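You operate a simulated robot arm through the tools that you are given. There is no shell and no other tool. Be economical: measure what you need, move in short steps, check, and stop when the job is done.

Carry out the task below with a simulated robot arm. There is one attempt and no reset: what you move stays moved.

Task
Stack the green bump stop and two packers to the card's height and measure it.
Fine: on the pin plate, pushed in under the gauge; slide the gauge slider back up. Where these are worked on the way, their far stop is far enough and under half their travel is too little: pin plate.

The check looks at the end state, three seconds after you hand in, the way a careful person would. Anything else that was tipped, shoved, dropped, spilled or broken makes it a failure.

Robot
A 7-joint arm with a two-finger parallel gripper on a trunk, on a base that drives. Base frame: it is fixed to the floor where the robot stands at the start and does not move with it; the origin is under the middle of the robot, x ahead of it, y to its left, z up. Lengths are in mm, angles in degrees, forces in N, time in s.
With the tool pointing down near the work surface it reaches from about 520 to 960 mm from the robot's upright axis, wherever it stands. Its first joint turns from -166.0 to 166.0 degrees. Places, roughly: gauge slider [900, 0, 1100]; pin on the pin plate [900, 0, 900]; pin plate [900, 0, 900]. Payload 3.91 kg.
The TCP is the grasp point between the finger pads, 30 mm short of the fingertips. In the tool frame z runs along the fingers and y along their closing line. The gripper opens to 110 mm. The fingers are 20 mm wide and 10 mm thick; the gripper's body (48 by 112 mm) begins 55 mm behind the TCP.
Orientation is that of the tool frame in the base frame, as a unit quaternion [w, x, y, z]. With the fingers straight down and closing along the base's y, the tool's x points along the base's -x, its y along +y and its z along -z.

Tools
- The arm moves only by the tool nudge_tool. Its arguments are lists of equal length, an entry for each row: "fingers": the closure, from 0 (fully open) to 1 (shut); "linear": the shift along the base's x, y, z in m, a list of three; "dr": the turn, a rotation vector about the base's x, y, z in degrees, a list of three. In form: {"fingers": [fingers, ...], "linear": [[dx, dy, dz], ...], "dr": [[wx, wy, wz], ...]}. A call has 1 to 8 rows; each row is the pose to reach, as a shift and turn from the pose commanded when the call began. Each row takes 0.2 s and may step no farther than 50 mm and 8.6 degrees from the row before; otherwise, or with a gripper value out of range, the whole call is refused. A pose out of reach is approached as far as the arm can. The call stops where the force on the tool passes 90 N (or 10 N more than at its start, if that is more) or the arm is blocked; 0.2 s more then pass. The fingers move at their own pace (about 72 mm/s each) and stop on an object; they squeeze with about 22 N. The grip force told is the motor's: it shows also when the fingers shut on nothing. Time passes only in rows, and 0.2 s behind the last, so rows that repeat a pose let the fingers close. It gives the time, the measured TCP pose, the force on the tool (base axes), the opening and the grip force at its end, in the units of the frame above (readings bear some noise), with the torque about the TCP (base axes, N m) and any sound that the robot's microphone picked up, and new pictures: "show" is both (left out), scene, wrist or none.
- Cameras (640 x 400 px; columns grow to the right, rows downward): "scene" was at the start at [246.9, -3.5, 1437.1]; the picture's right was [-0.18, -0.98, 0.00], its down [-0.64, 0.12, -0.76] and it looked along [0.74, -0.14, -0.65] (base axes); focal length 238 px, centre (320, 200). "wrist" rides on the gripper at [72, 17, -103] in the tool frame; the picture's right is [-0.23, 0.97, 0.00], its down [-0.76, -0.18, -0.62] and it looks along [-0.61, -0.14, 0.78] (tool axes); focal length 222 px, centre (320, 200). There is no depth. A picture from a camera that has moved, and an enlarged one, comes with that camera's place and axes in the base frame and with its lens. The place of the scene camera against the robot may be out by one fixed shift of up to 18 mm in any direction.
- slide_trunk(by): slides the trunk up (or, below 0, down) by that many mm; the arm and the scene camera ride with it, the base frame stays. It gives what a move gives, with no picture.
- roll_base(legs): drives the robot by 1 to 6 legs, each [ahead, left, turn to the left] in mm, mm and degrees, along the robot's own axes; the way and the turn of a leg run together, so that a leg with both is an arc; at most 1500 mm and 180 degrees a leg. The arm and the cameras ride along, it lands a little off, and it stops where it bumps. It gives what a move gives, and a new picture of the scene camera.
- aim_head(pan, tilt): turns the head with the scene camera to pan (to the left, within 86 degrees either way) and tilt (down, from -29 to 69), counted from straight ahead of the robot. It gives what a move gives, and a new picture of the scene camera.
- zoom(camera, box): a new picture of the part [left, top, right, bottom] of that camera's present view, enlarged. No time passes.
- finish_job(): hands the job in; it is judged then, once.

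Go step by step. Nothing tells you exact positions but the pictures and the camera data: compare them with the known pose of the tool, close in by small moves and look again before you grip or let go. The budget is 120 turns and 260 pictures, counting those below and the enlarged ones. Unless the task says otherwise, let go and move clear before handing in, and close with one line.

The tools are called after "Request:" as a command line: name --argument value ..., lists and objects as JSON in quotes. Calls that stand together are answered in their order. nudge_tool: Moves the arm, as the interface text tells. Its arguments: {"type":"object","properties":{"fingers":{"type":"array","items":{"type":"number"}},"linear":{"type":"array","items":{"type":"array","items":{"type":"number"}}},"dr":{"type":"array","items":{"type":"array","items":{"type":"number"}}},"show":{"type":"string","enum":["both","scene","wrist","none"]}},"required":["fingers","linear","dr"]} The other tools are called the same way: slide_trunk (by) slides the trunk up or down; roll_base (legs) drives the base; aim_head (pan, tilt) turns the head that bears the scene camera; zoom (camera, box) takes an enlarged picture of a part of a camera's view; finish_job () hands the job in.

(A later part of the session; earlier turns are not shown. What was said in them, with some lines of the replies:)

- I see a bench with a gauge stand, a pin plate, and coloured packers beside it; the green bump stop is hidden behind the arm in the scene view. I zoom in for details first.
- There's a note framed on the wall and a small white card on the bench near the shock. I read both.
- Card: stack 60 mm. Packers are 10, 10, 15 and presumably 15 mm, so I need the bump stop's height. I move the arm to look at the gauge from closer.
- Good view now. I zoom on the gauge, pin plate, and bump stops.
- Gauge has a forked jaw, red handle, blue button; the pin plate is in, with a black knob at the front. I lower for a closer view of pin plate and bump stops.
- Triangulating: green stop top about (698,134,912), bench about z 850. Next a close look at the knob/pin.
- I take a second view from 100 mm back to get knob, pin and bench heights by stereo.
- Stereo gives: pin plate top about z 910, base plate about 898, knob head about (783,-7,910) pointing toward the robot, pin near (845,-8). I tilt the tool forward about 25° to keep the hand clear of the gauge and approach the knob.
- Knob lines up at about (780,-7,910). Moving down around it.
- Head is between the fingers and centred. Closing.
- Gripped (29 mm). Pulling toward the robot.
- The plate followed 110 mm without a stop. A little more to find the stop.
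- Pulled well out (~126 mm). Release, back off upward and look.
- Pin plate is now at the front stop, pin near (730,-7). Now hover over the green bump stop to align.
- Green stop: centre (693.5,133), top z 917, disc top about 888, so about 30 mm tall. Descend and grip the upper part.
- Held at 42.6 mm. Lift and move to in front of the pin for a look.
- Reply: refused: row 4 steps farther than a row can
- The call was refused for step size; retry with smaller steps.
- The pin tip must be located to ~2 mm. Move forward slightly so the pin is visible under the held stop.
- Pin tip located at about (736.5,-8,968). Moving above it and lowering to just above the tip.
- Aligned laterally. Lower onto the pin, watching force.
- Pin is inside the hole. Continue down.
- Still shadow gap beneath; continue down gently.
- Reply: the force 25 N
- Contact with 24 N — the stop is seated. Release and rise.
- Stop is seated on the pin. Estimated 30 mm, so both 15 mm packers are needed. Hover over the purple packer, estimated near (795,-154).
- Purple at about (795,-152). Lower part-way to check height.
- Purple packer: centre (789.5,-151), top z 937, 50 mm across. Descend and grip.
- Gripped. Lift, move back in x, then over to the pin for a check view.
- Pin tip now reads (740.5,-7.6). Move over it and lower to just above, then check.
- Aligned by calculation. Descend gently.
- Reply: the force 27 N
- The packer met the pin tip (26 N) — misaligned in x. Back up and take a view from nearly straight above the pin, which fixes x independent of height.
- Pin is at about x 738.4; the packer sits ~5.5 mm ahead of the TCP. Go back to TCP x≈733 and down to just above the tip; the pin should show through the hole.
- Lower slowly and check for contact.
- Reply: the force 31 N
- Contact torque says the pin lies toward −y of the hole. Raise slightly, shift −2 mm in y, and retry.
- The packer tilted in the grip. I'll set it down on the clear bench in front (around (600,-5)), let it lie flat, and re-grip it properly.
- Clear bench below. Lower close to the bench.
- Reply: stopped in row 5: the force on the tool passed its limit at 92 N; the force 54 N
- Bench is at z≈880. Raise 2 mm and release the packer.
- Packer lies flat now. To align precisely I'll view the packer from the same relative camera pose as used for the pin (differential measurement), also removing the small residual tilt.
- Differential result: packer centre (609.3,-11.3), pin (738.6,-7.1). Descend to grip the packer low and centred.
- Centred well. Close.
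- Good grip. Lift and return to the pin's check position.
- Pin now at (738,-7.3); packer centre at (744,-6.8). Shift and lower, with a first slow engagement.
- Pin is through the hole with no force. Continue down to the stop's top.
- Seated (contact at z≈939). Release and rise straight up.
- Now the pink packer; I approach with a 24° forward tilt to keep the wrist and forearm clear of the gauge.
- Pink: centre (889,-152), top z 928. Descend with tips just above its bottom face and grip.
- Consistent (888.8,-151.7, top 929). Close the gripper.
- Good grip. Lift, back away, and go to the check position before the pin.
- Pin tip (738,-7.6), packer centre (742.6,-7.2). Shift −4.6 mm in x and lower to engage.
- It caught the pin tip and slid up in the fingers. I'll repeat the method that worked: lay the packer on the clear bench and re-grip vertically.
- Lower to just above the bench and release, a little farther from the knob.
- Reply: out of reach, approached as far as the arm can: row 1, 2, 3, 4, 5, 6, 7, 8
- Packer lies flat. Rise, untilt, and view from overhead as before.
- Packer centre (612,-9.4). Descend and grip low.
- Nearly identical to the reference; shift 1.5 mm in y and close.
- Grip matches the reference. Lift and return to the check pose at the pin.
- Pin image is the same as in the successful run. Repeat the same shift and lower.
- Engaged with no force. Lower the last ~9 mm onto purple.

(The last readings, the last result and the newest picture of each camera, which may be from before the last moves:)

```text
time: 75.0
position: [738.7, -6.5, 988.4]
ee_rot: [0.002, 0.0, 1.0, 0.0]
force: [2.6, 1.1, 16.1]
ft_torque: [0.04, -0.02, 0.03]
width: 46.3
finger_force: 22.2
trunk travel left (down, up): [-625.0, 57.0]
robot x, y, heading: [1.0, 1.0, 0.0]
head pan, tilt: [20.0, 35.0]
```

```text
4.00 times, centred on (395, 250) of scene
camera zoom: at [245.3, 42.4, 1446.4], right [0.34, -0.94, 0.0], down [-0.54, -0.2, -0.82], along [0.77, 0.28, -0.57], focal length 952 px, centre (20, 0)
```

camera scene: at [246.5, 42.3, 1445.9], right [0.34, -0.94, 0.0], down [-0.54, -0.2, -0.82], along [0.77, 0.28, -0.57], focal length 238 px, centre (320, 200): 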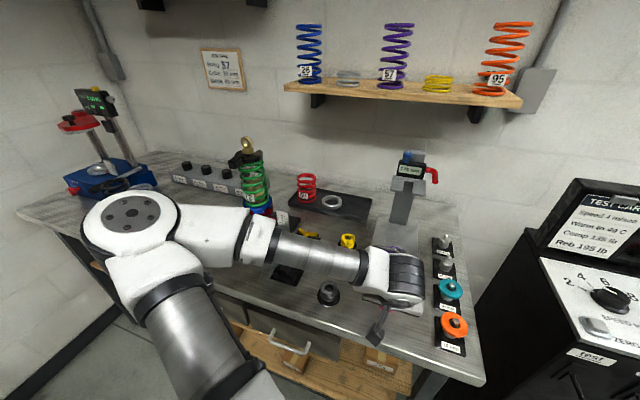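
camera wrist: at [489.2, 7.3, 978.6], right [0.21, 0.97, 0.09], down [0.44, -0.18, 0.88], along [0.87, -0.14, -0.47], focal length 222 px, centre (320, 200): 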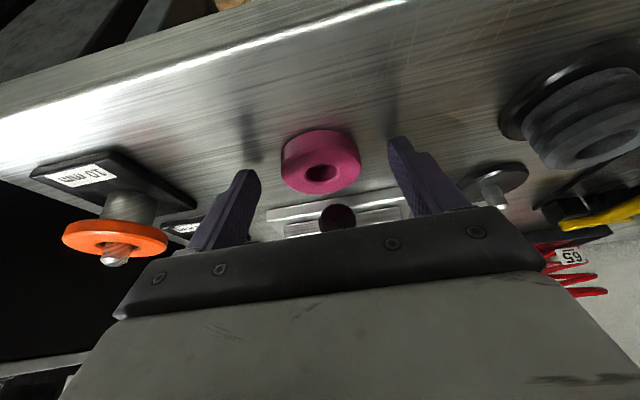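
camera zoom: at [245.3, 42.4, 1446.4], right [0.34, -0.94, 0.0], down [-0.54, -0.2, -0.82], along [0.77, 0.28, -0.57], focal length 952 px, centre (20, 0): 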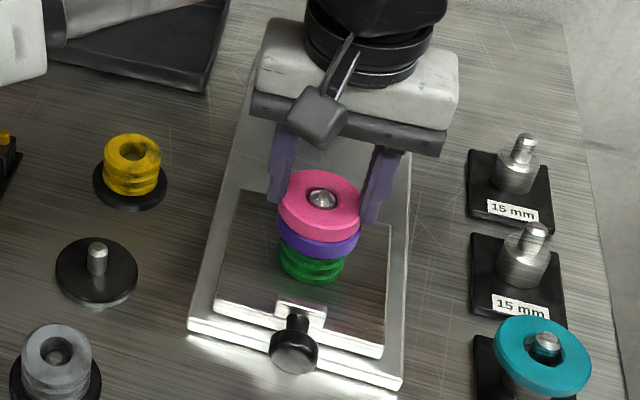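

Seated at the expected height. Release, rise, and move back for gripping the knob.

Request:
nudge_tool --fingers '[0.8, 0.5, 0.2, 0, 0, 0, 0, 0]' --linear '[[0, 0, 0.002], [0, 0, 0.002], [0, 0, 0.002], [0, 0, 0.002], [0, 0, 0.045], [0, 0, 0.085], [-0.04, 0, 0.1], [-0.08, 0, 0.1]]' --dr '[[0, 0, 0], [0, 0, 0], [0, 0, 0], [0, 0, 0], [0, 0, 0], [0, 0, 0], [0, 0, 0], [0, 0, 0]]' --show "scene"

Request:
zoom --camera "wrist" --box '[220, 60, 420, 200]'

Request:
zoom --camera "scene" --box '[350, 140, 450, 300]'

```text
time: 76.8
position: [657.0, -8.1, 1085.3]
ee_rot: [-0.002, -0.001, 1.0, -0.001]
force: [0.2, 0.3, -0.3]
ft_torque: [0.02, -0.01, 0.0]
width: 110.1
finger_force: 0.1
trunk travel left (down, up): [-625.0, 57.0]
robot x, y, heading: [0.7, -2.0, -0.1]
head pan, tilt: [20.0, 35.0]
camera scene: at [246.4, 42.3, 1445.9], right [0.34, -0.94, 0.0], down [-0.54, -0.2, -0.82], along [0.77, 0.28, -0.57], focal length 238 px, centre (320, 200)
```

scene: 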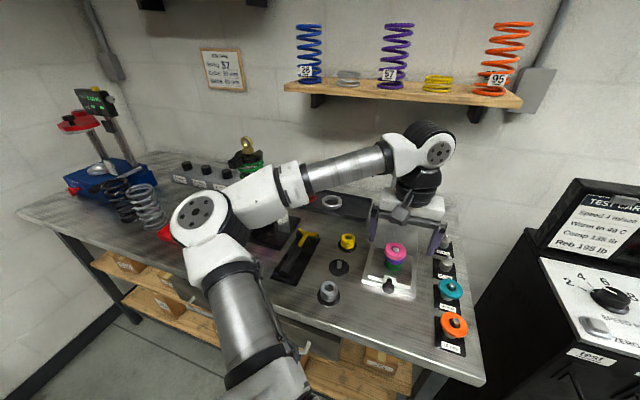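

```text
2.86 times, centred on (320, 130) of wrist
camera zoom: at [585.0, 9.5, 1189.2], right [0.23, 0.97, 0.0], down [0.76, -0.18, 0.62], along [0.61, -0.14, -0.78], focal length 635 px, centre (320, 400)
```

zoom: 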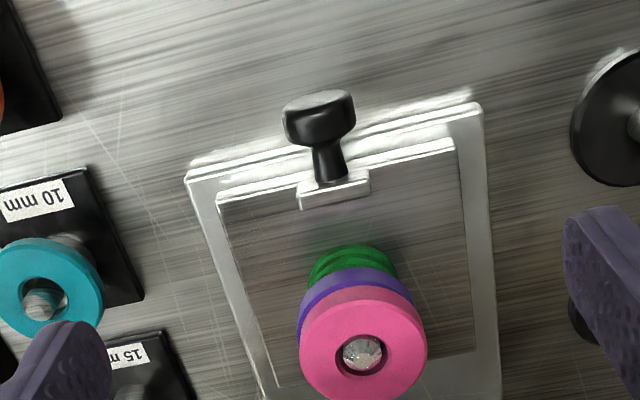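

```text
2.50 times, centred on (400, 220) of scene
camera zoom: at [246.4, 42.3, 1445.9], right [0.34, -0.94, 0.0], down [-0.54, -0.2, -0.82], along [0.77, 0.28, -0.57], focal length 595 px, centre (120, 150)
```

zoom: 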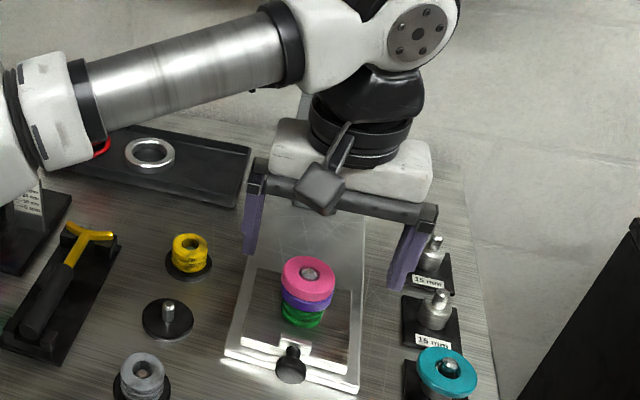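

Stack of three is on the pin, upright. Now tilt and go to the knob.

Request:
nudge_tool --fingers '[0, 0, 0, 0, 0, 0.3, 0.3]' --linear '[[-0.01, 0, -0.035], [-0.02, 0, -0.07], [-0.025, 0, -0.1], [-0.02, 0, -0.13], [-0.0095, 0, -0.155], [-0.0095, 0, -0.155], [-0.0095, 0, -0.155]]' --dr '[[0, -8, 0], [0, -16, 0], [0, -24, 0], [0, -24, 0], [0, -24, 0], [0, -24, 0], [0, -24, 0]]' --show "wrist"

Request:
zoom --camera "wrist" --box '[200, 80, 440, 240]'

```text
time: 78.4
position: [647.2, -7.4, 931.8]
ee_rot: [0.208, 0.001, 0.978, -0.001]
force: [-1.9, 0.1, 0.1]
ft_torque: [0.02, -0.03, -0.03]
width: 76.9
finger_force: 0.0
trunk travel left (down, up): [-625.0, 57.0]
robot x, y, heading: [-1.6, -0.7, -0.3]
head pan, tilt: [20.0, 35.0]
camera wrist: at [540.8, 8.7, 995.8], right [0.21, 0.97, 0.09], down [0.44, -0.18, 0.88], along [0.87, -0.14, -0.47], focal length 222 px, centre (320, 200)
```

wrist: 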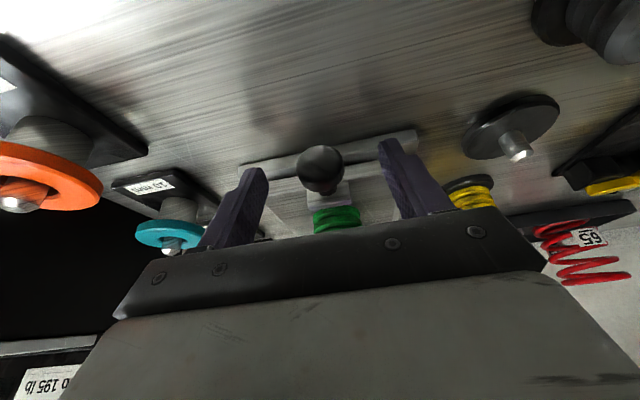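

```text
2.50 times, centred on (320, 160) of wrist
camera zoom: at [540.8, 8.7, 995.8], right [0.21, 0.97, 0.09], down [0.44, -0.18, 0.88], along [0.87, -0.14, -0.47], focal length 555 px, centre (320, 300)
```

zoom: 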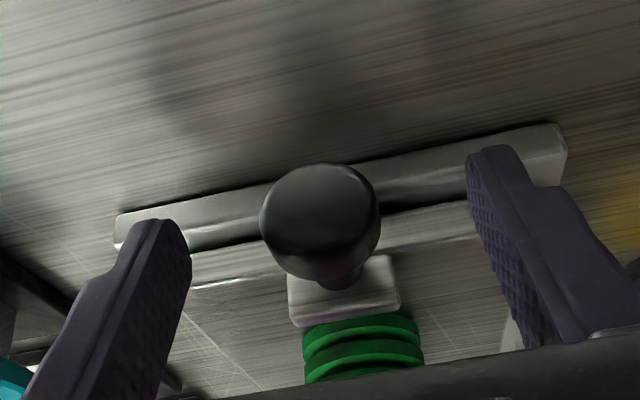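

Knob is between the fingers. Close and begin pushing in.

Request:
nudge_tool --fingers '[0.7, 0.9, 1, 1, 1, 1, 1, 1]' --linear '[[0, 0, 0], [0, 0, 0], [0, 0, 0], [0, 0, 0], [0.01, 0, 0], [0.025, 0, 0], [0.04, 0, 0], [0.055, 0, 0]]' --dr '[[0, 0, 0], [0, 0, 0], [0, 0, 0], [0, 0, 0], [0, 0, 0], [0, 0, 0], [0, 0, 0], [0, 0, 0]]'

```text
time: 80.2
position: [703.7, -7.3, 930.8]
ee_rot: [0.207, 0.001, 0.978, 0.0]
force: [1.1, 1.1, -6.6]
ft_torque: [-0.08, 0.05, -0.05]
width: 29.4
finger_force: 45.1
trunk travel left (down, up): [-625.0, 57.0]
robot x, y, heading: [-0.6, 2.0, 0.4]
head pan, tilt: [20.0, 35.0]
camera scene: at [247.3, 42.3, 1445.7], right [0.34, -0.94, 0.0], down [-0.54, -0.2, -0.82], along [0.77, 0.28, -0.57], focal length 238 px, centre (320, 200)
camera wrist: at [596.0, 9.4, 996.1], right [0.21, 0.97, 0.09], down [0.44, -0.18, 0.88], along [0.87, -0.14, -0.47], focal length 222 px, centre (320, 200)
```

scene: 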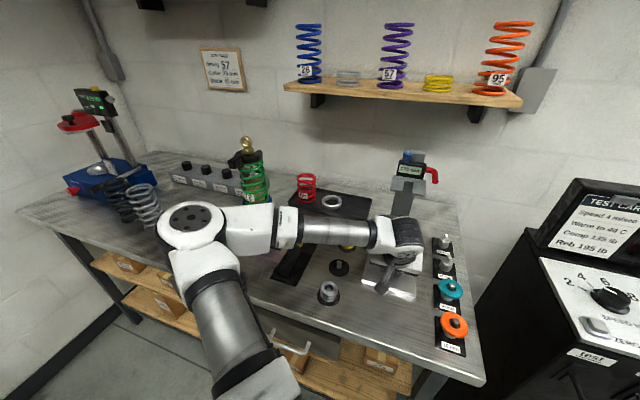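
wrist: 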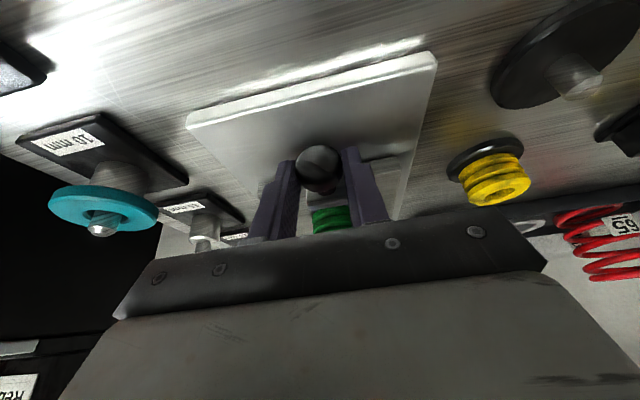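

The plate follows smoothly. Continue to push to the far stop.

Request:
nudge_tool --fingers '[1, 1, 1, 1, 1, 1, 1]' --linear '[[0.015, 0, 0], [0.03, 0, 0], [0.045, 0, 0], [0.06, 0, 0], [0.07, 0, 0], [0.076, 0, 0], [0.076, 0, 0]]' --dr '[[0, 0, 0], [0, 0, 0], [0, 0, 0], [0, 0, 0], [0, 0, 0], [0, 0, 0], [0, 0, 0]]'

```text
time: 81.8
position: [775.6, -6.4, 930.1]
ee_rot: [0.205, 0.0, 0.979, -0.001]
force: [-32.3, 4.3, -2.5]
ft_torque: [0.04, 0.69, 0.03]
width: 29.7
finger_force: 45.1
trunk travel left (down, up): [-625.0, 57.0]
robot x, y, heading: [-1.6, -0.5, 0.1]
head pan, tilt: [20.0, 35.0]
camera scene: at [244.0, 42.6, 1446.3], right [0.34, -0.94, 0.0], down [-0.54, -0.2, -0.82], along [0.77, 0.28, -0.57], focal length 238 px, centre (320, 200)
camera wrist: at [668.7, 9.4, 996.6], right [0.21, 0.97, 0.09], down [0.45, -0.18, 0.88], along [0.87, -0.14, -0.47], focal length 222 px, centre (320, 200)
```

scene: 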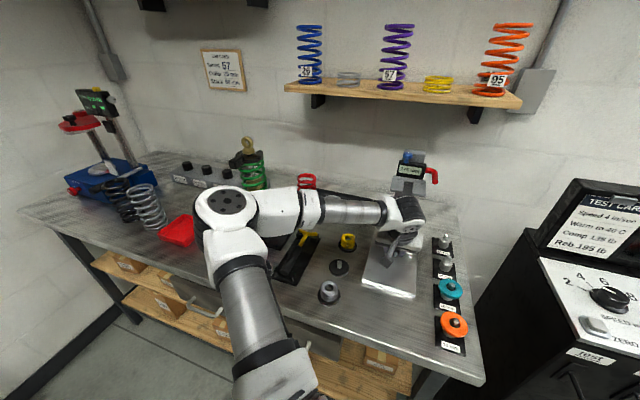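
wrist: 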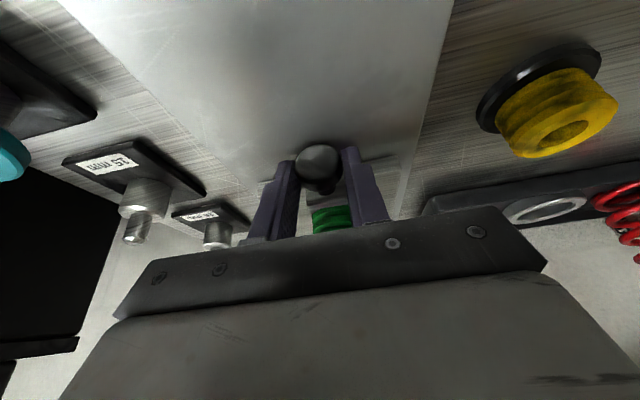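

Far stop reached (32 N). Ease off, open and retreat back and up.

Request:
nudge_tool --fingers '[1, 0.6, 0.3, 0, 0, 0, 0, 0]' --linear '[[-0.003, 0, 0], [-0.004, 0, 0], [-0.004, 0, 0], [-0.004, 0, 0], [-0.03, 0, 0.035], [-0.06, 0, 0.07], [-0.09, 0, 0.105], [-0.12, 0, 0.14]]' --dr '[[0, 0, 0], [0, 0, 0], [0, 0, 0], [0, 0, 0], [0, 0, 0], [0, 0, 0], [0, 0, 0], [0, 0, 0]]'

Request:
zoom --camera "scene" --box '[350, 130, 470, 250]'

Request:
zoom --camera "wrist" --box '[240, 80, 400, 220]'

```text
time: 83.6
position: [661.3, -7.2, 1072.5]
ee_rot: [0.208, 0.001, 0.978, 0.0]
force: [0.1, -0.9, -0.7]
ft_torque: [0.03, 0.0, -0.01]
width: 110.2
finger_force: 0.1
trunk travel left (down, up): [-625.0, 57.0]
robot x, y, heading: [6.1, -1.6, 0.0]
head pan, tilt: [20.0, 35.0]
camera scene: at [246.0, 42.3, 1446.0], right [0.34, -0.94, 0.0], down [-0.54, -0.2, -0.82], along [0.77, 0.28, -0.57], focal length 238 px, centre (320, 200)
camera wrist: at [552.5, 9.0, 1137.0], right [0.21, 0.97, 0.09], down [0.44, -0.18, 0.88], along [0.87, -0.14, -0.47], focal length 222 px, centre (320, 200)
```

scene: 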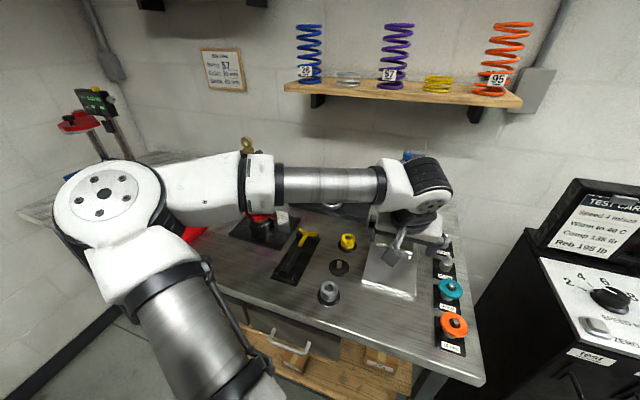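
wrist: 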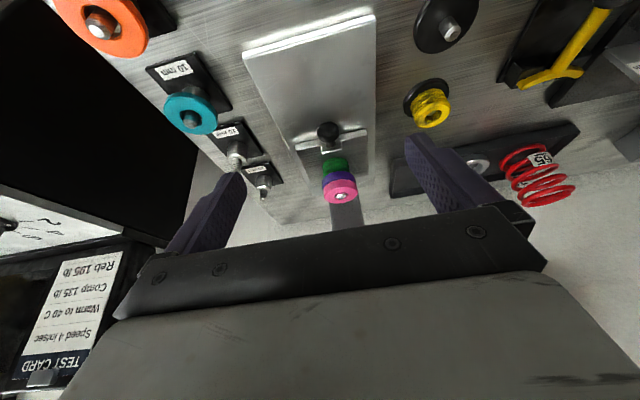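

```text
3.33 times, centred on (410, 190) of scene
camera zoom: at [246.0, 42.3, 1446.0], right [0.34, -0.94, 0.0], down [-0.54, -0.2, -0.82], along [0.77, 0.28, -0.57], focal length 793 px, centre (20, 233)
```

zoom: 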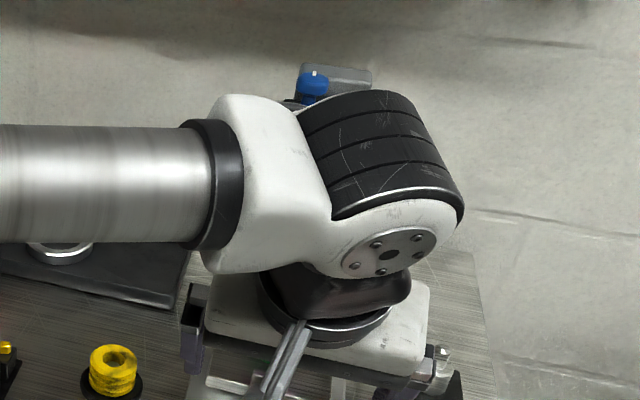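

```text
2.86 times, centred on (320, 150) of wrist
camera zoom: at [552.5, 9.0, 1137.0], right [0.21, 0.97, 0.09], down [0.44, -0.18, 0.88], along [0.87, -0.14, -0.47], focal length 635 px, centre (320, 343)
```

zoom: 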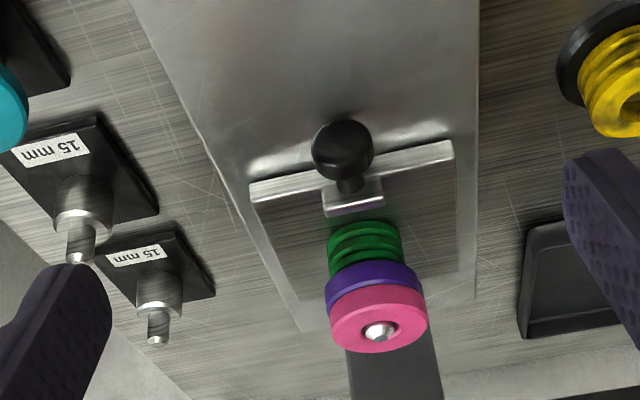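

The stack is under the gauge. Now a good look at the gauge slider and its handle: raise the arm.

Request:
nudge_tool --fingers '[0, 0, 0, 0, 0, 0]' --linear '[[0, 0, 0.04], [0, 0, 0.085], [0, 0, 0.13], [0, 0, 0.17], [0, 0.0, 0.2], [0, 0, 0.2]]' --dr '[[0, 0, 0], [0, 0, 0], [0, 0, 0], [0, 0, 0], [0, 0, 0], [0, 0, 0]]' --show "wrist"

Request:
zoom --camera "wrist" --box '[240, 90, 400, 230]'

Request:
zoom --camera "scene" --box '[370, 130, 450, 230]'

```text
time: 85.0
position: [658.5, -7.3, 1271.5]
ee_rot: [0.206, 0.0, 0.979, 0.0]
force: [0.7, 0.0, -0.1]
ft_torque: [0.01, 0.01, 0.01]
width: 109.7
finger_force: 0.1
trunk travel left (down, up): [-625.0, 57.0]
robot x, y, heading: [-2.4, -0.3, 0.1]
head pan, tilt: [20.0, 35.0]
camera wrist: at [551.5, 9.5, 1336.6], right [0.21, 0.97, 0.09], down [0.44, -0.18, 0.88], along [0.87, -0.14, -0.47], focal length 222 px, centre (320, 200)
```

wrist: 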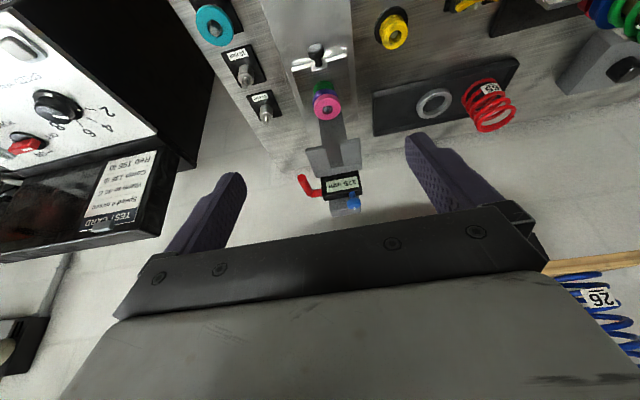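

```text
2.86 times, centred on (320, 160) of wrist
camera zoom: at [551.5, 9.5, 1336.6], right [0.21, 0.97, 0.09], down [0.44, -0.18, 0.88], along [0.87, -0.14, -0.47], focal length 635 px, centre (320, 314)
```

zoom: 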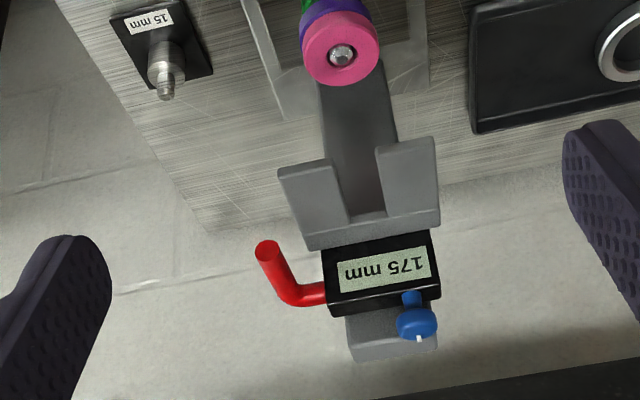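

```text
4.00 times, centred on (410, 180) of scene
camera zoom: at [246.7, 42.3, 1445.8], right [0.34, -0.94, 0.0], down [-0.54, -0.2, -0.82], along [0.77, 0.28, -0.57], focal length 952 px, centre (-40, 280)
```

zoom: 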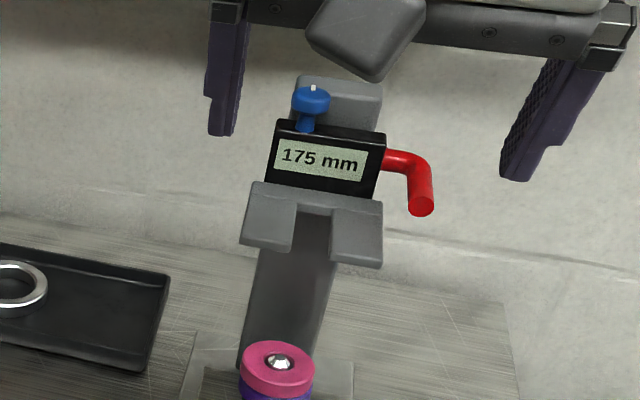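

The red handle is an L-rod pointing at the robot from the slider's right side. Get a second wrist view for stereo.

Request:
nudge_tool --fingers '[0, 0, 0, 0]' --linear '[[0.03, -0.025, -0.025], [0.06, -0.045, -0.05], [0.08, -0.06, -0.075], [0.08, -0.06, -0.075]]' --dr '[[0, 0, 0], [0, 0, 0], [0, 0, 0], [0, 0, 0]]' --show "none"

Request:
zoom --camera "wrist" --box '[240, 90, 440, 220]'

Request:
zoom --camera "scene" --box '[370, 130, 450, 230]'

```text
time: 86.0
position: [740.0, -67.2, 1195.9]
ee_rot: [0.207, 0.0, 0.978, -0.001]
force: [-1.0, -0.1, -0.5]
ft_torque: [0.01, -0.01, 0.0]
width: 110.2
finger_force: 0.1
trunk travel left (down, up): [-625.0, 57.0]
robot x, y, heading: [0.4, -0.3, 0.3]
head pan, tilt: [20.0, 35.0]
```

```text
3.08 times, centred on (340, 155) of wrist
camera zoom: at [631.7, -50.0, 1260.6], right [0.21, 0.97, 0.09], down [0.44, -0.18, 0.88], along [0.87, -0.14, -0.47], focal length 684 px, centre (258, 338)
```

zoom: 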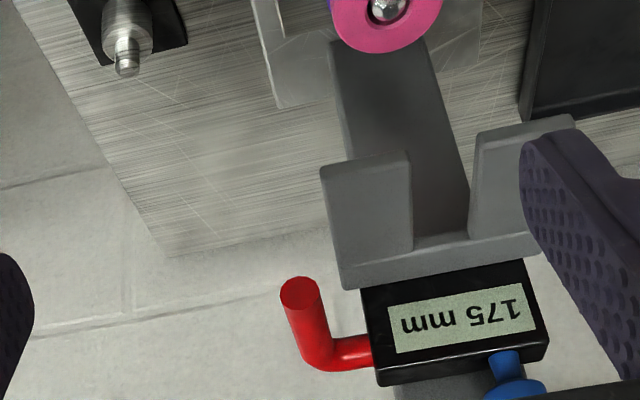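

```text
4.00 times, centred on (410, 180) of scene
camera zoom: at [246.3, 42.4, 1445.9], right [0.34, -0.94, 0.0], down [-0.54, -0.2, -0.82], along [0.77, 0.28, -0.57], focal length 952 px, centre (-40, 280)
```

zoom: 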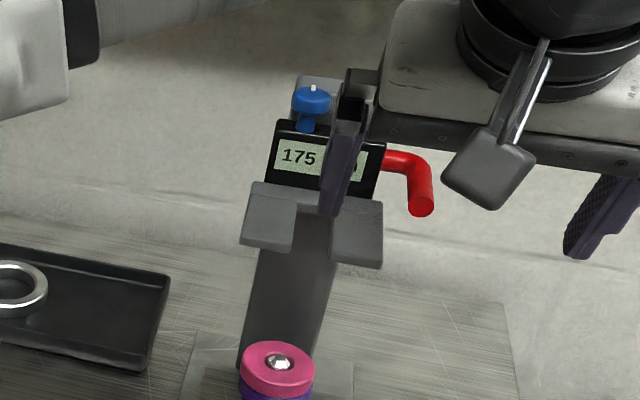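

Rod end at (863,-69,1121), box front face x≈906, jaw beneath. I advance above the rod with fingers partly open.

Request:
nudge_tool --fingers '[0.5, 0.72, 0.72, 0.72, 0.72]' --linear '[[0.0, -0.0015, 0], [0.04, -0.0015, 0], [0.085, -0.0015, 0], [0.125, -0.0015, 0], [0.125, -0.0015, 0]]' --dr '[[0, 0, 0], [0, 0, 0], [0, 0, 0], [0, 0, 0], [0, 0, 0]]' --show "wrist"

Request:
zoom --camera "wrist" --box '[220, 60, 420, 220]'

Request:
zoom --camera "scene" --box '[370, 110, 490, 230]'

```text
time: 87.2
position: [865.5, -69.0, 1198.2]
ee_rot: [0.208, 0.0, 0.978, -0.001]
force: [-0.3, 0.0, -0.1]
ft_torque: [-0.02, -0.01, 0.0]
width: 30.7
finger_force: 0.0
trunk travel left (down, up): [-625.0, 57.0]
robot x, y, heading: [1.0, -0.5, 0.2]
head pan, tilt: [20.0, 35.0]
camera wrist: at [757.2, -52.3, 1262.7], right [0.21, 0.97, 0.09], down [0.44, -0.18, 0.88], along [0.87, -0.14, -0.47], focal length 222 px, centre (320, 200)
```

wrist: 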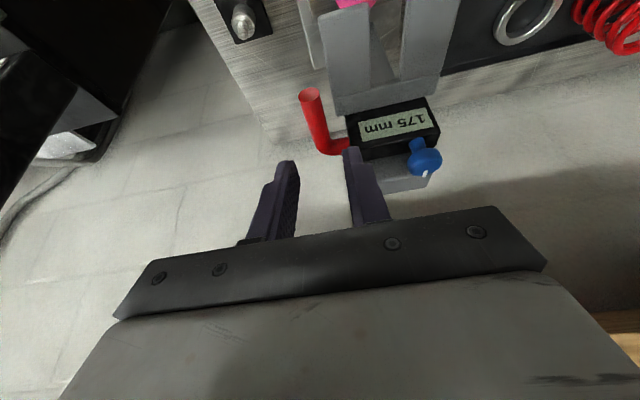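

```text
2.50 times, centred on (320, 140) of wrist
camera zoom: at [757.2, -52.3, 1262.7], right [0.21, 0.97, 0.09], down [0.44, -0.18, 0.88], along [0.87, -0.14, -0.47], focal length 555 px, centre (320, 350)
```

zoom: 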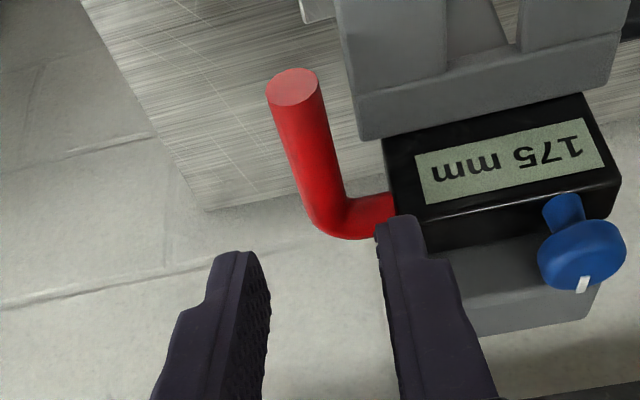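

```text
3.33 times, centred on (430, 170) of scene
camera zoom: at [246.3, 42.4, 1445.9], right [0.34, -0.94, 0.0], down [-0.54, -0.2, -0.82], along [0.77, 0.28, -0.57], focal length 793 px, centre (-47, 300)
```

zoom: 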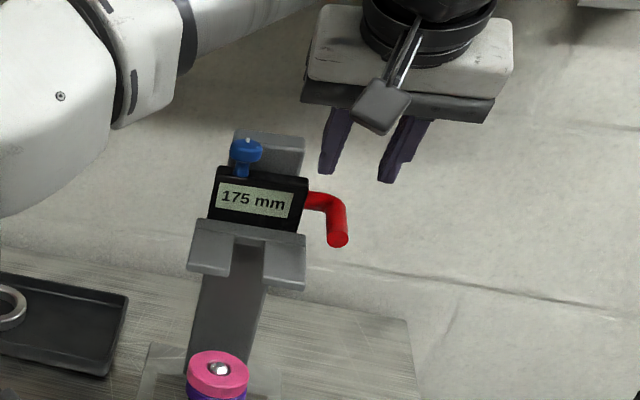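

Rod confirmed at (860–905,-68.5,1122). Lower around it and grip.

Request:
nudge_tool --fingers '[0.72, 0.72, 0.72, 0.85, 1, 1, 1]' --linear '[[0.001, 0, -0.03], [0.002, 0, -0.05], [0.002, 0, -0.061], [0.002, 0, -0.061], [0.002, 0, -0.061], [0.002, 0, -0.061], [0.002, 0, -0.061]]' --dr '[[0, 0, 0], [0, 0, 0], [0, 0, 0], [0, 0, 0], [0, 0, 0], [0, 0, 0], [0, 0, 0]]' --show "wrist"

Request:
zoom --camera "wrist" --box '[220, 60, 420, 220]'

Request:
zoom --camera "scene" --box '[370, 110, 490, 230]'

```text
time: 88.8
position: [868.1, -68.3, 1136.6]
ee_rot: [0.207, 0.0, 0.978, 0.0]
force: [-1.4, -1.5, -3.6]
ft_torque: [-0.01, -0.71, 0.65]
width: 15.6
finger_force: 45.5
trunk travel left (down, up): [-625.0, 57.0]
robot x, y, heading: [-1.2, -1.5, 0.4]
head pan, tilt: [20.0, 35.0]
camera wrist: at [759.3, -52.5, 1200.7], right [0.21, 0.97, 0.09], down [0.44, -0.18, 0.88], along [0.87, -0.14, -0.47], focal length 222 px, centre (320, 200)
```

wrist: 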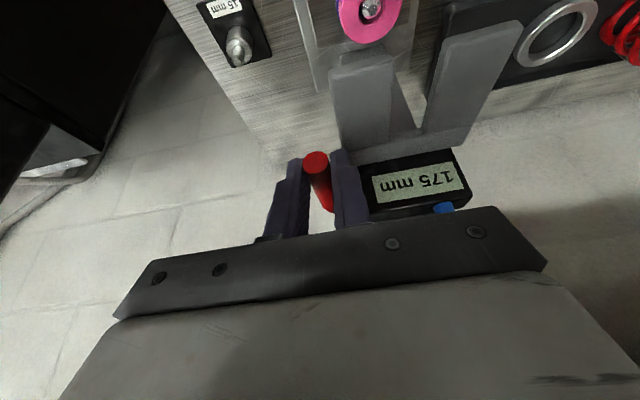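

```text
2.50 times, centred on (320, 140) of wrist
camera zoom: at [759.3, -52.5, 1200.7], right [0.21, 0.97, 0.09], down [0.44, -0.18, 0.88], along [0.87, -0.14, -0.47], focal length 555 px, centre (320, 350)
```

zoom: 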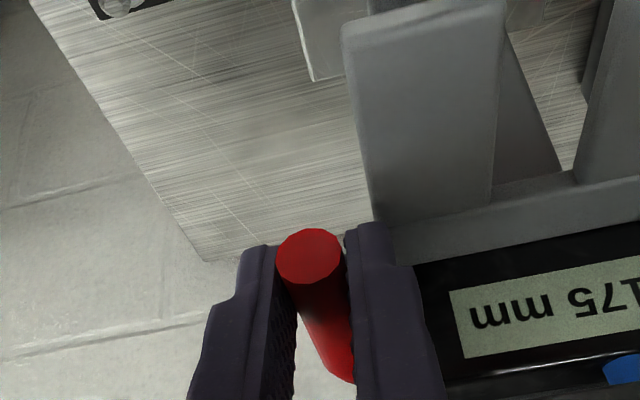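

```text
3.33 times, centred on (430, 170) of scene
camera zoom: at [246.8, 42.0, 1445.8], right [0.34, -0.94, 0.0], down [-0.54, -0.2, -0.82], along [0.77, 0.28, -0.57], focal length 793 px, centre (-47, 300)
```

zoom: 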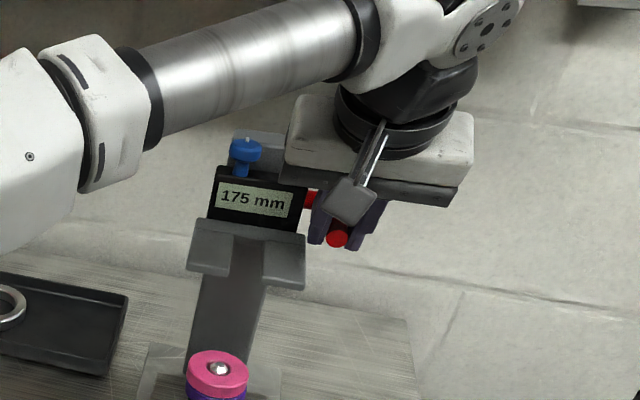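

Rod gripped. Move down 25 mm and watch the display.

Request:
nudge_tool --fingers '[1, 1, 1, 1]' --linear '[[0, 0, -0.008], [0, 0, -0.016], [0, 0, -0.025], [0, 0, -0.025]]' --dr '[[0, 0, 0], [0, 0, 0], [0, 0, 0], [0, 0, 0]]' --show "none"

Request:
zoom --camera "scene" --box '[370, 130, 470, 230]'

```text
time: 89.8
position: [866.0, -68.2, 1110.2]
ee_rot: [0.208, 0.0, 0.978, 0.0]
force: [2.3, -4.7, -1.3]
ft_torque: [-0.04, -1.14, 0.57]
width: 15.7
finger_force: 44.7
trunk travel left (down, up): [-625.0, 57.0]
robot x, y, heading: [1.3, -3.4, -0.2]
head pan, tilt: [20.0, 35.0]
```

```text
4.00 times, centred on (420, 180) of scene
camera zoom: at [246.9, 41.7, 1445.8], right [0.34, -0.94, 0.0], down [-0.54, -0.2, -0.82], along [0.77, 0.28, -0.57], focal length 952 px, centre (-80, 280)
```

zoom: 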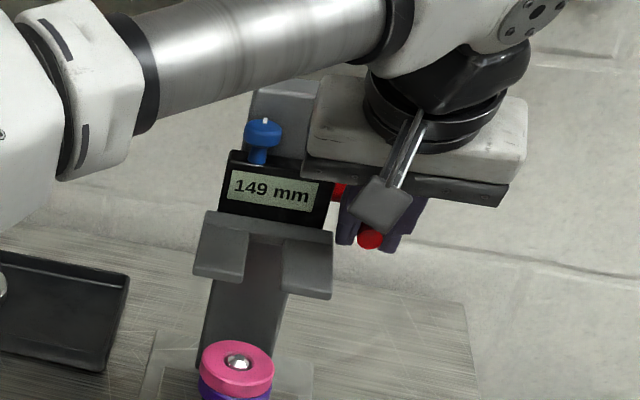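

Display follows (149 mm). Continue down to about 70.

Request:
nudge_tool --fingers '[1, 1, 1, 1, 1, 1]' --linear '[[0, 0, -0.018], [0, 0, -0.036], [0, 0, -0.054], [0, 0, -0.07], [0, 0, -0.08], [0, 0, -0.08]]' --dr '[[0, 0, 0], [0, 0, 0], [0, 0, 0], [0, 0, 0], [0, 0, 0], [0, 0, 0]]' --show "scene"

Request:
zoom --camera "scene" --box '[360, 150, 460, 250]'

```text
time: 91.2
position: [865.6, -69.2, 1029.3]
ee_rot: [0.206, 0.001, 0.978, 0.0]
force: [0.3, -3.0, -1.2]
ft_torque: [0.0, -0.65, 0.6]
width: 15.4
finger_force: 45.0
trunk travel left (down, up): [-625.0, 57.0]
robot x, y, heading: [-1.2, 2.7, -0.1]
head pan, tilt: [20.0, 35.0]
camera scene: at [246.8, 41.9, 1445.8], right [0.34, -0.94, 0.0], down [-0.54, -0.2, -0.82], along [0.77, 0.28, -0.57], focal length 238 px, centre (320, 200)
```

scene: 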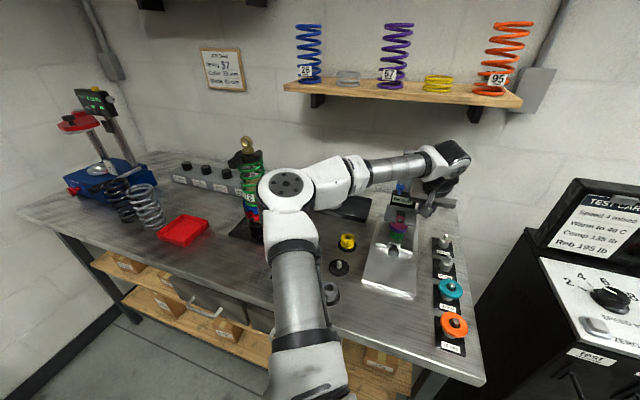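

```text
4.00 times, centred on (410, 200) of scene
camera zoom: at [246.8, 41.9, 1445.8], right [0.34, -0.94, 0.0], down [-0.54, -0.2, -0.82], along [0.77, 0.28, -0.57], focal length 952 px, centre (-40, 200)
```

zoom: 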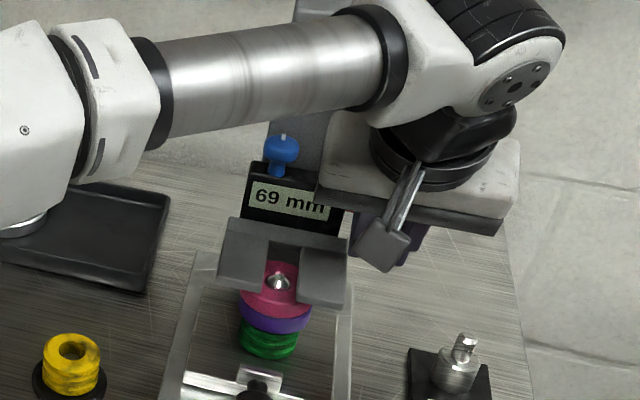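

69 mm. Last few millimetres slowly until contact.

Request:
nudge_tool --fingers '[1, 1, 1, 1, 1, 1, 1]' --linear '[[0, 0, -0.003], [0, 0, -0.006], [0, 0, -0.008], [0, 0, -0.009], [0, 0, -0.01], [0, 0, -0.011], [0, 0, -0.011]]' --dr '[[0, 0, 0], [0, 0, 0], [0, 0, 0], [0, 0, 0], [0, 0, 0], [0, 0, 0], [0, 0, 0]]' --show "none"

Request:
zoom --camera "scene" --box '[370, 170, 450, 250]'

```text
time: 92.8
position: [868.1, -68.7, 1020.2]
ee_rot: [0.208, 0.0, 0.978, -0.001]
force: [3.1, -4.1, 10.0]
ft_torque: [-0.12, 0.91, 0.61]
width: 15.6
finger_force: 45.0
trunk travel left (down, up): [-625.0, 57.0]
robot x, y, heading: [3.3, -0.3, -0.2]
head pan, tilt: [20.0, 35.0]
```

```text
5.00 times, centred on (410, 210) of scene
camera zoom: at [246.0, 41.9, 1446.1], right [0.34, -0.94, 0.0], down [-0.54, -0.2, -0.82], along [0.77, 0.28, -0.57], focal length 1190 px, centre (-130, 150)
```

zoom: 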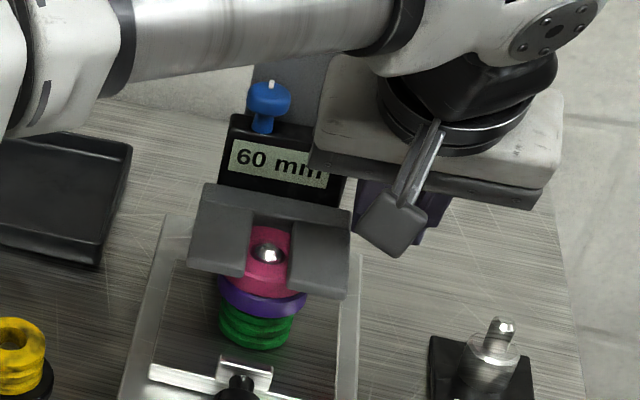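

The gauge reads 60 mm with contact — matches the card. Now slide it back up.

Request:
nudge_tool --fingers '[1, 1, 1, 1, 1, 1, 1]' --linear '[[0, 0, 0.02], [0, 0, 0.04], [0, 0, 0.06], [0, 0, 0.08], [0, 0, 0.1], [0, 0, 0.115], [0, 0, 0.115]]' --dr '[[0, 0, 0], [0, 0, 0], [0, 0, 0], [0, 0, 0], [0, 0, 0], [0, 0, 0], [0, 0, 0]]' --show "none"

Request:
zoom --camera "scene" --box '[370, 130, 470, 250]'

```text
time: 94.4
position: [866.1, -67.8, 1135.7]
ee_rot: [0.208, 0.0, 0.978, 0.0]
force: [-9.1, -2.5, -1.8]
ft_torque: [-0.07, 1.12, 0.59]
width: 15.3
finger_force: 44.8
trunk travel left (down, up): [-625.0, 57.0]
robot x, y, heading: [0.0, -0.9, 0.1]
head pan, tilt: [20.0, 35.0]
```

```text
3.33 times, centred on (420, 190) of scene
camera zoom: at [245.8, 42.0, 1446.1], right [0.34, -0.94, 0.0], down [-0.54, -0.2, -0.82], along [0.77, 0.28, -0.57], focal length 793 px, centre (-13, 233)
```

zoom: 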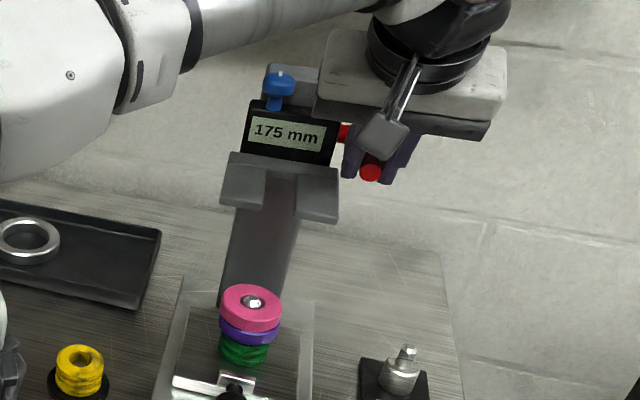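

Back at 175 mm. Open slightly and lift straight off the rod, then back away.

Request:
nudge_tool --fingers '[0.9, 0.75, 0.72, 0.72, 0.72, 0.72, 0.72, 0.72]' --linear '[[0, 0, 0], [0, 0, 0], [0, 0, 0], [0, 0, 0.03], [0, 0, 0.065], [-0.04, 0, 0.07], [-0.085, 0, 0.07], [-0.13, 0, 0.07]]' --dr '[[0, 0, 0], [0, 0, 0], [0, 0, 0], [0, 0, 0], [0, 0, 0], [0, 0, 0], [0, 0, 0], [0, 0, 0]]'

Request:
zoom --camera "scene" --box '[340, 130, 480, 290]'

```text
time: 96.2
position: [734.7, -68.1, 1205.4]
ee_rot: [0.209, 0.0, 0.978, 0.0]
force: [-0.5, 0.3, -0.5]
ft_torque: [-0.01, -0.04, 0.02]
width: 30.9
finger_force: 0.0
trunk travel left (down, up): [-625.0, 57.0]
robot x, y, heading: [3.0, 0.9, 0.1]
head pan, tilt: [20.0, 35.0]
camera scene: at [246.0, 42.4, 1446.0], right [0.34, -0.94, 0.0], down [-0.54, -0.2, -0.82], along [0.77, 0.28, -0.57], focal length 238 px, centre (320, 200)
camera wrist: at [628.1, -51.5, 1269.1], right [0.21, 0.97, 0.09], down [0.44, -0.18, 0.88], along [0.87, -0.14, -0.47], focal length 222 px, centre (320, 200)
```

scene: 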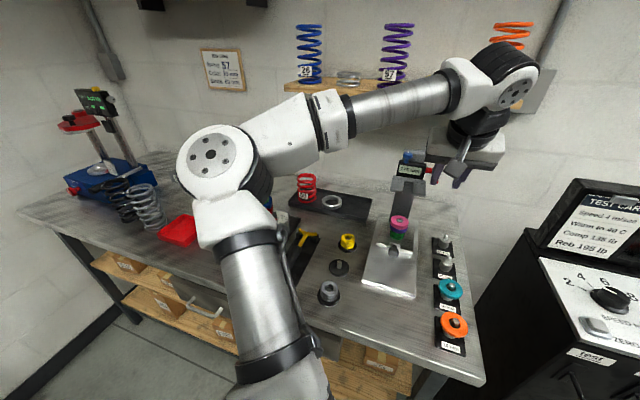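
wrist: 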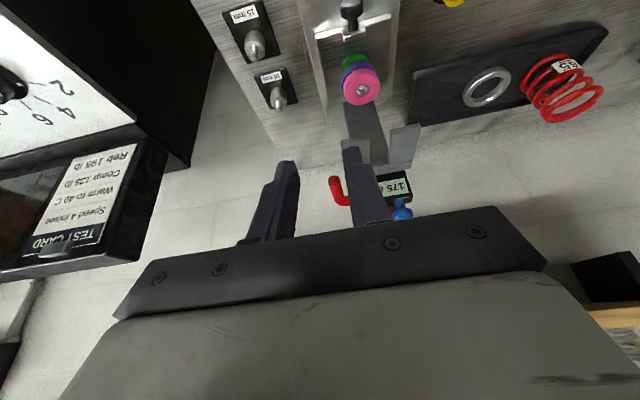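

```text
2.50 times, centred on (410, 210) of scene
camera zoom: at [246.0, 42.4, 1446.0], right [0.34, -0.94, 0.0], down [-0.54, -0.2, -0.82], along [0.77, 0.28, -0.57], focal length 595 px, centre (95, 175)
```

zoom: 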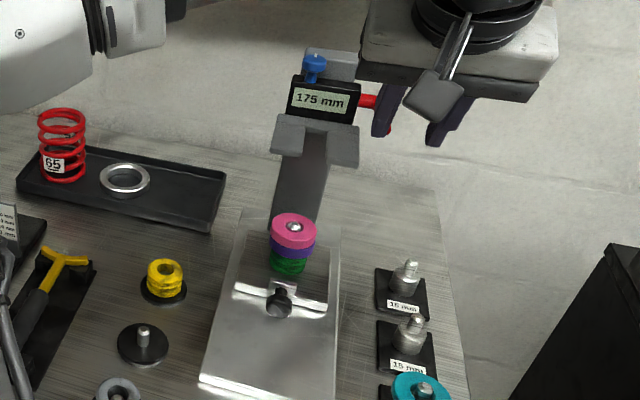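

Everything is in place: the stack of green stop, purple and pink is on the pin plate, the plate is pushed in, the slider is back at 175 mm, and the arm is clear. I hand the job in.

Request:
finish_job

```text
The job is handed in.
```

The green bump stop and both 15 mm packers are stacked on the pin plate, which is pushed in to its stop under the gauge. The gauge read 60 mm with contact, matching the card. The slider is back up at 175 mm and the arm is clear.
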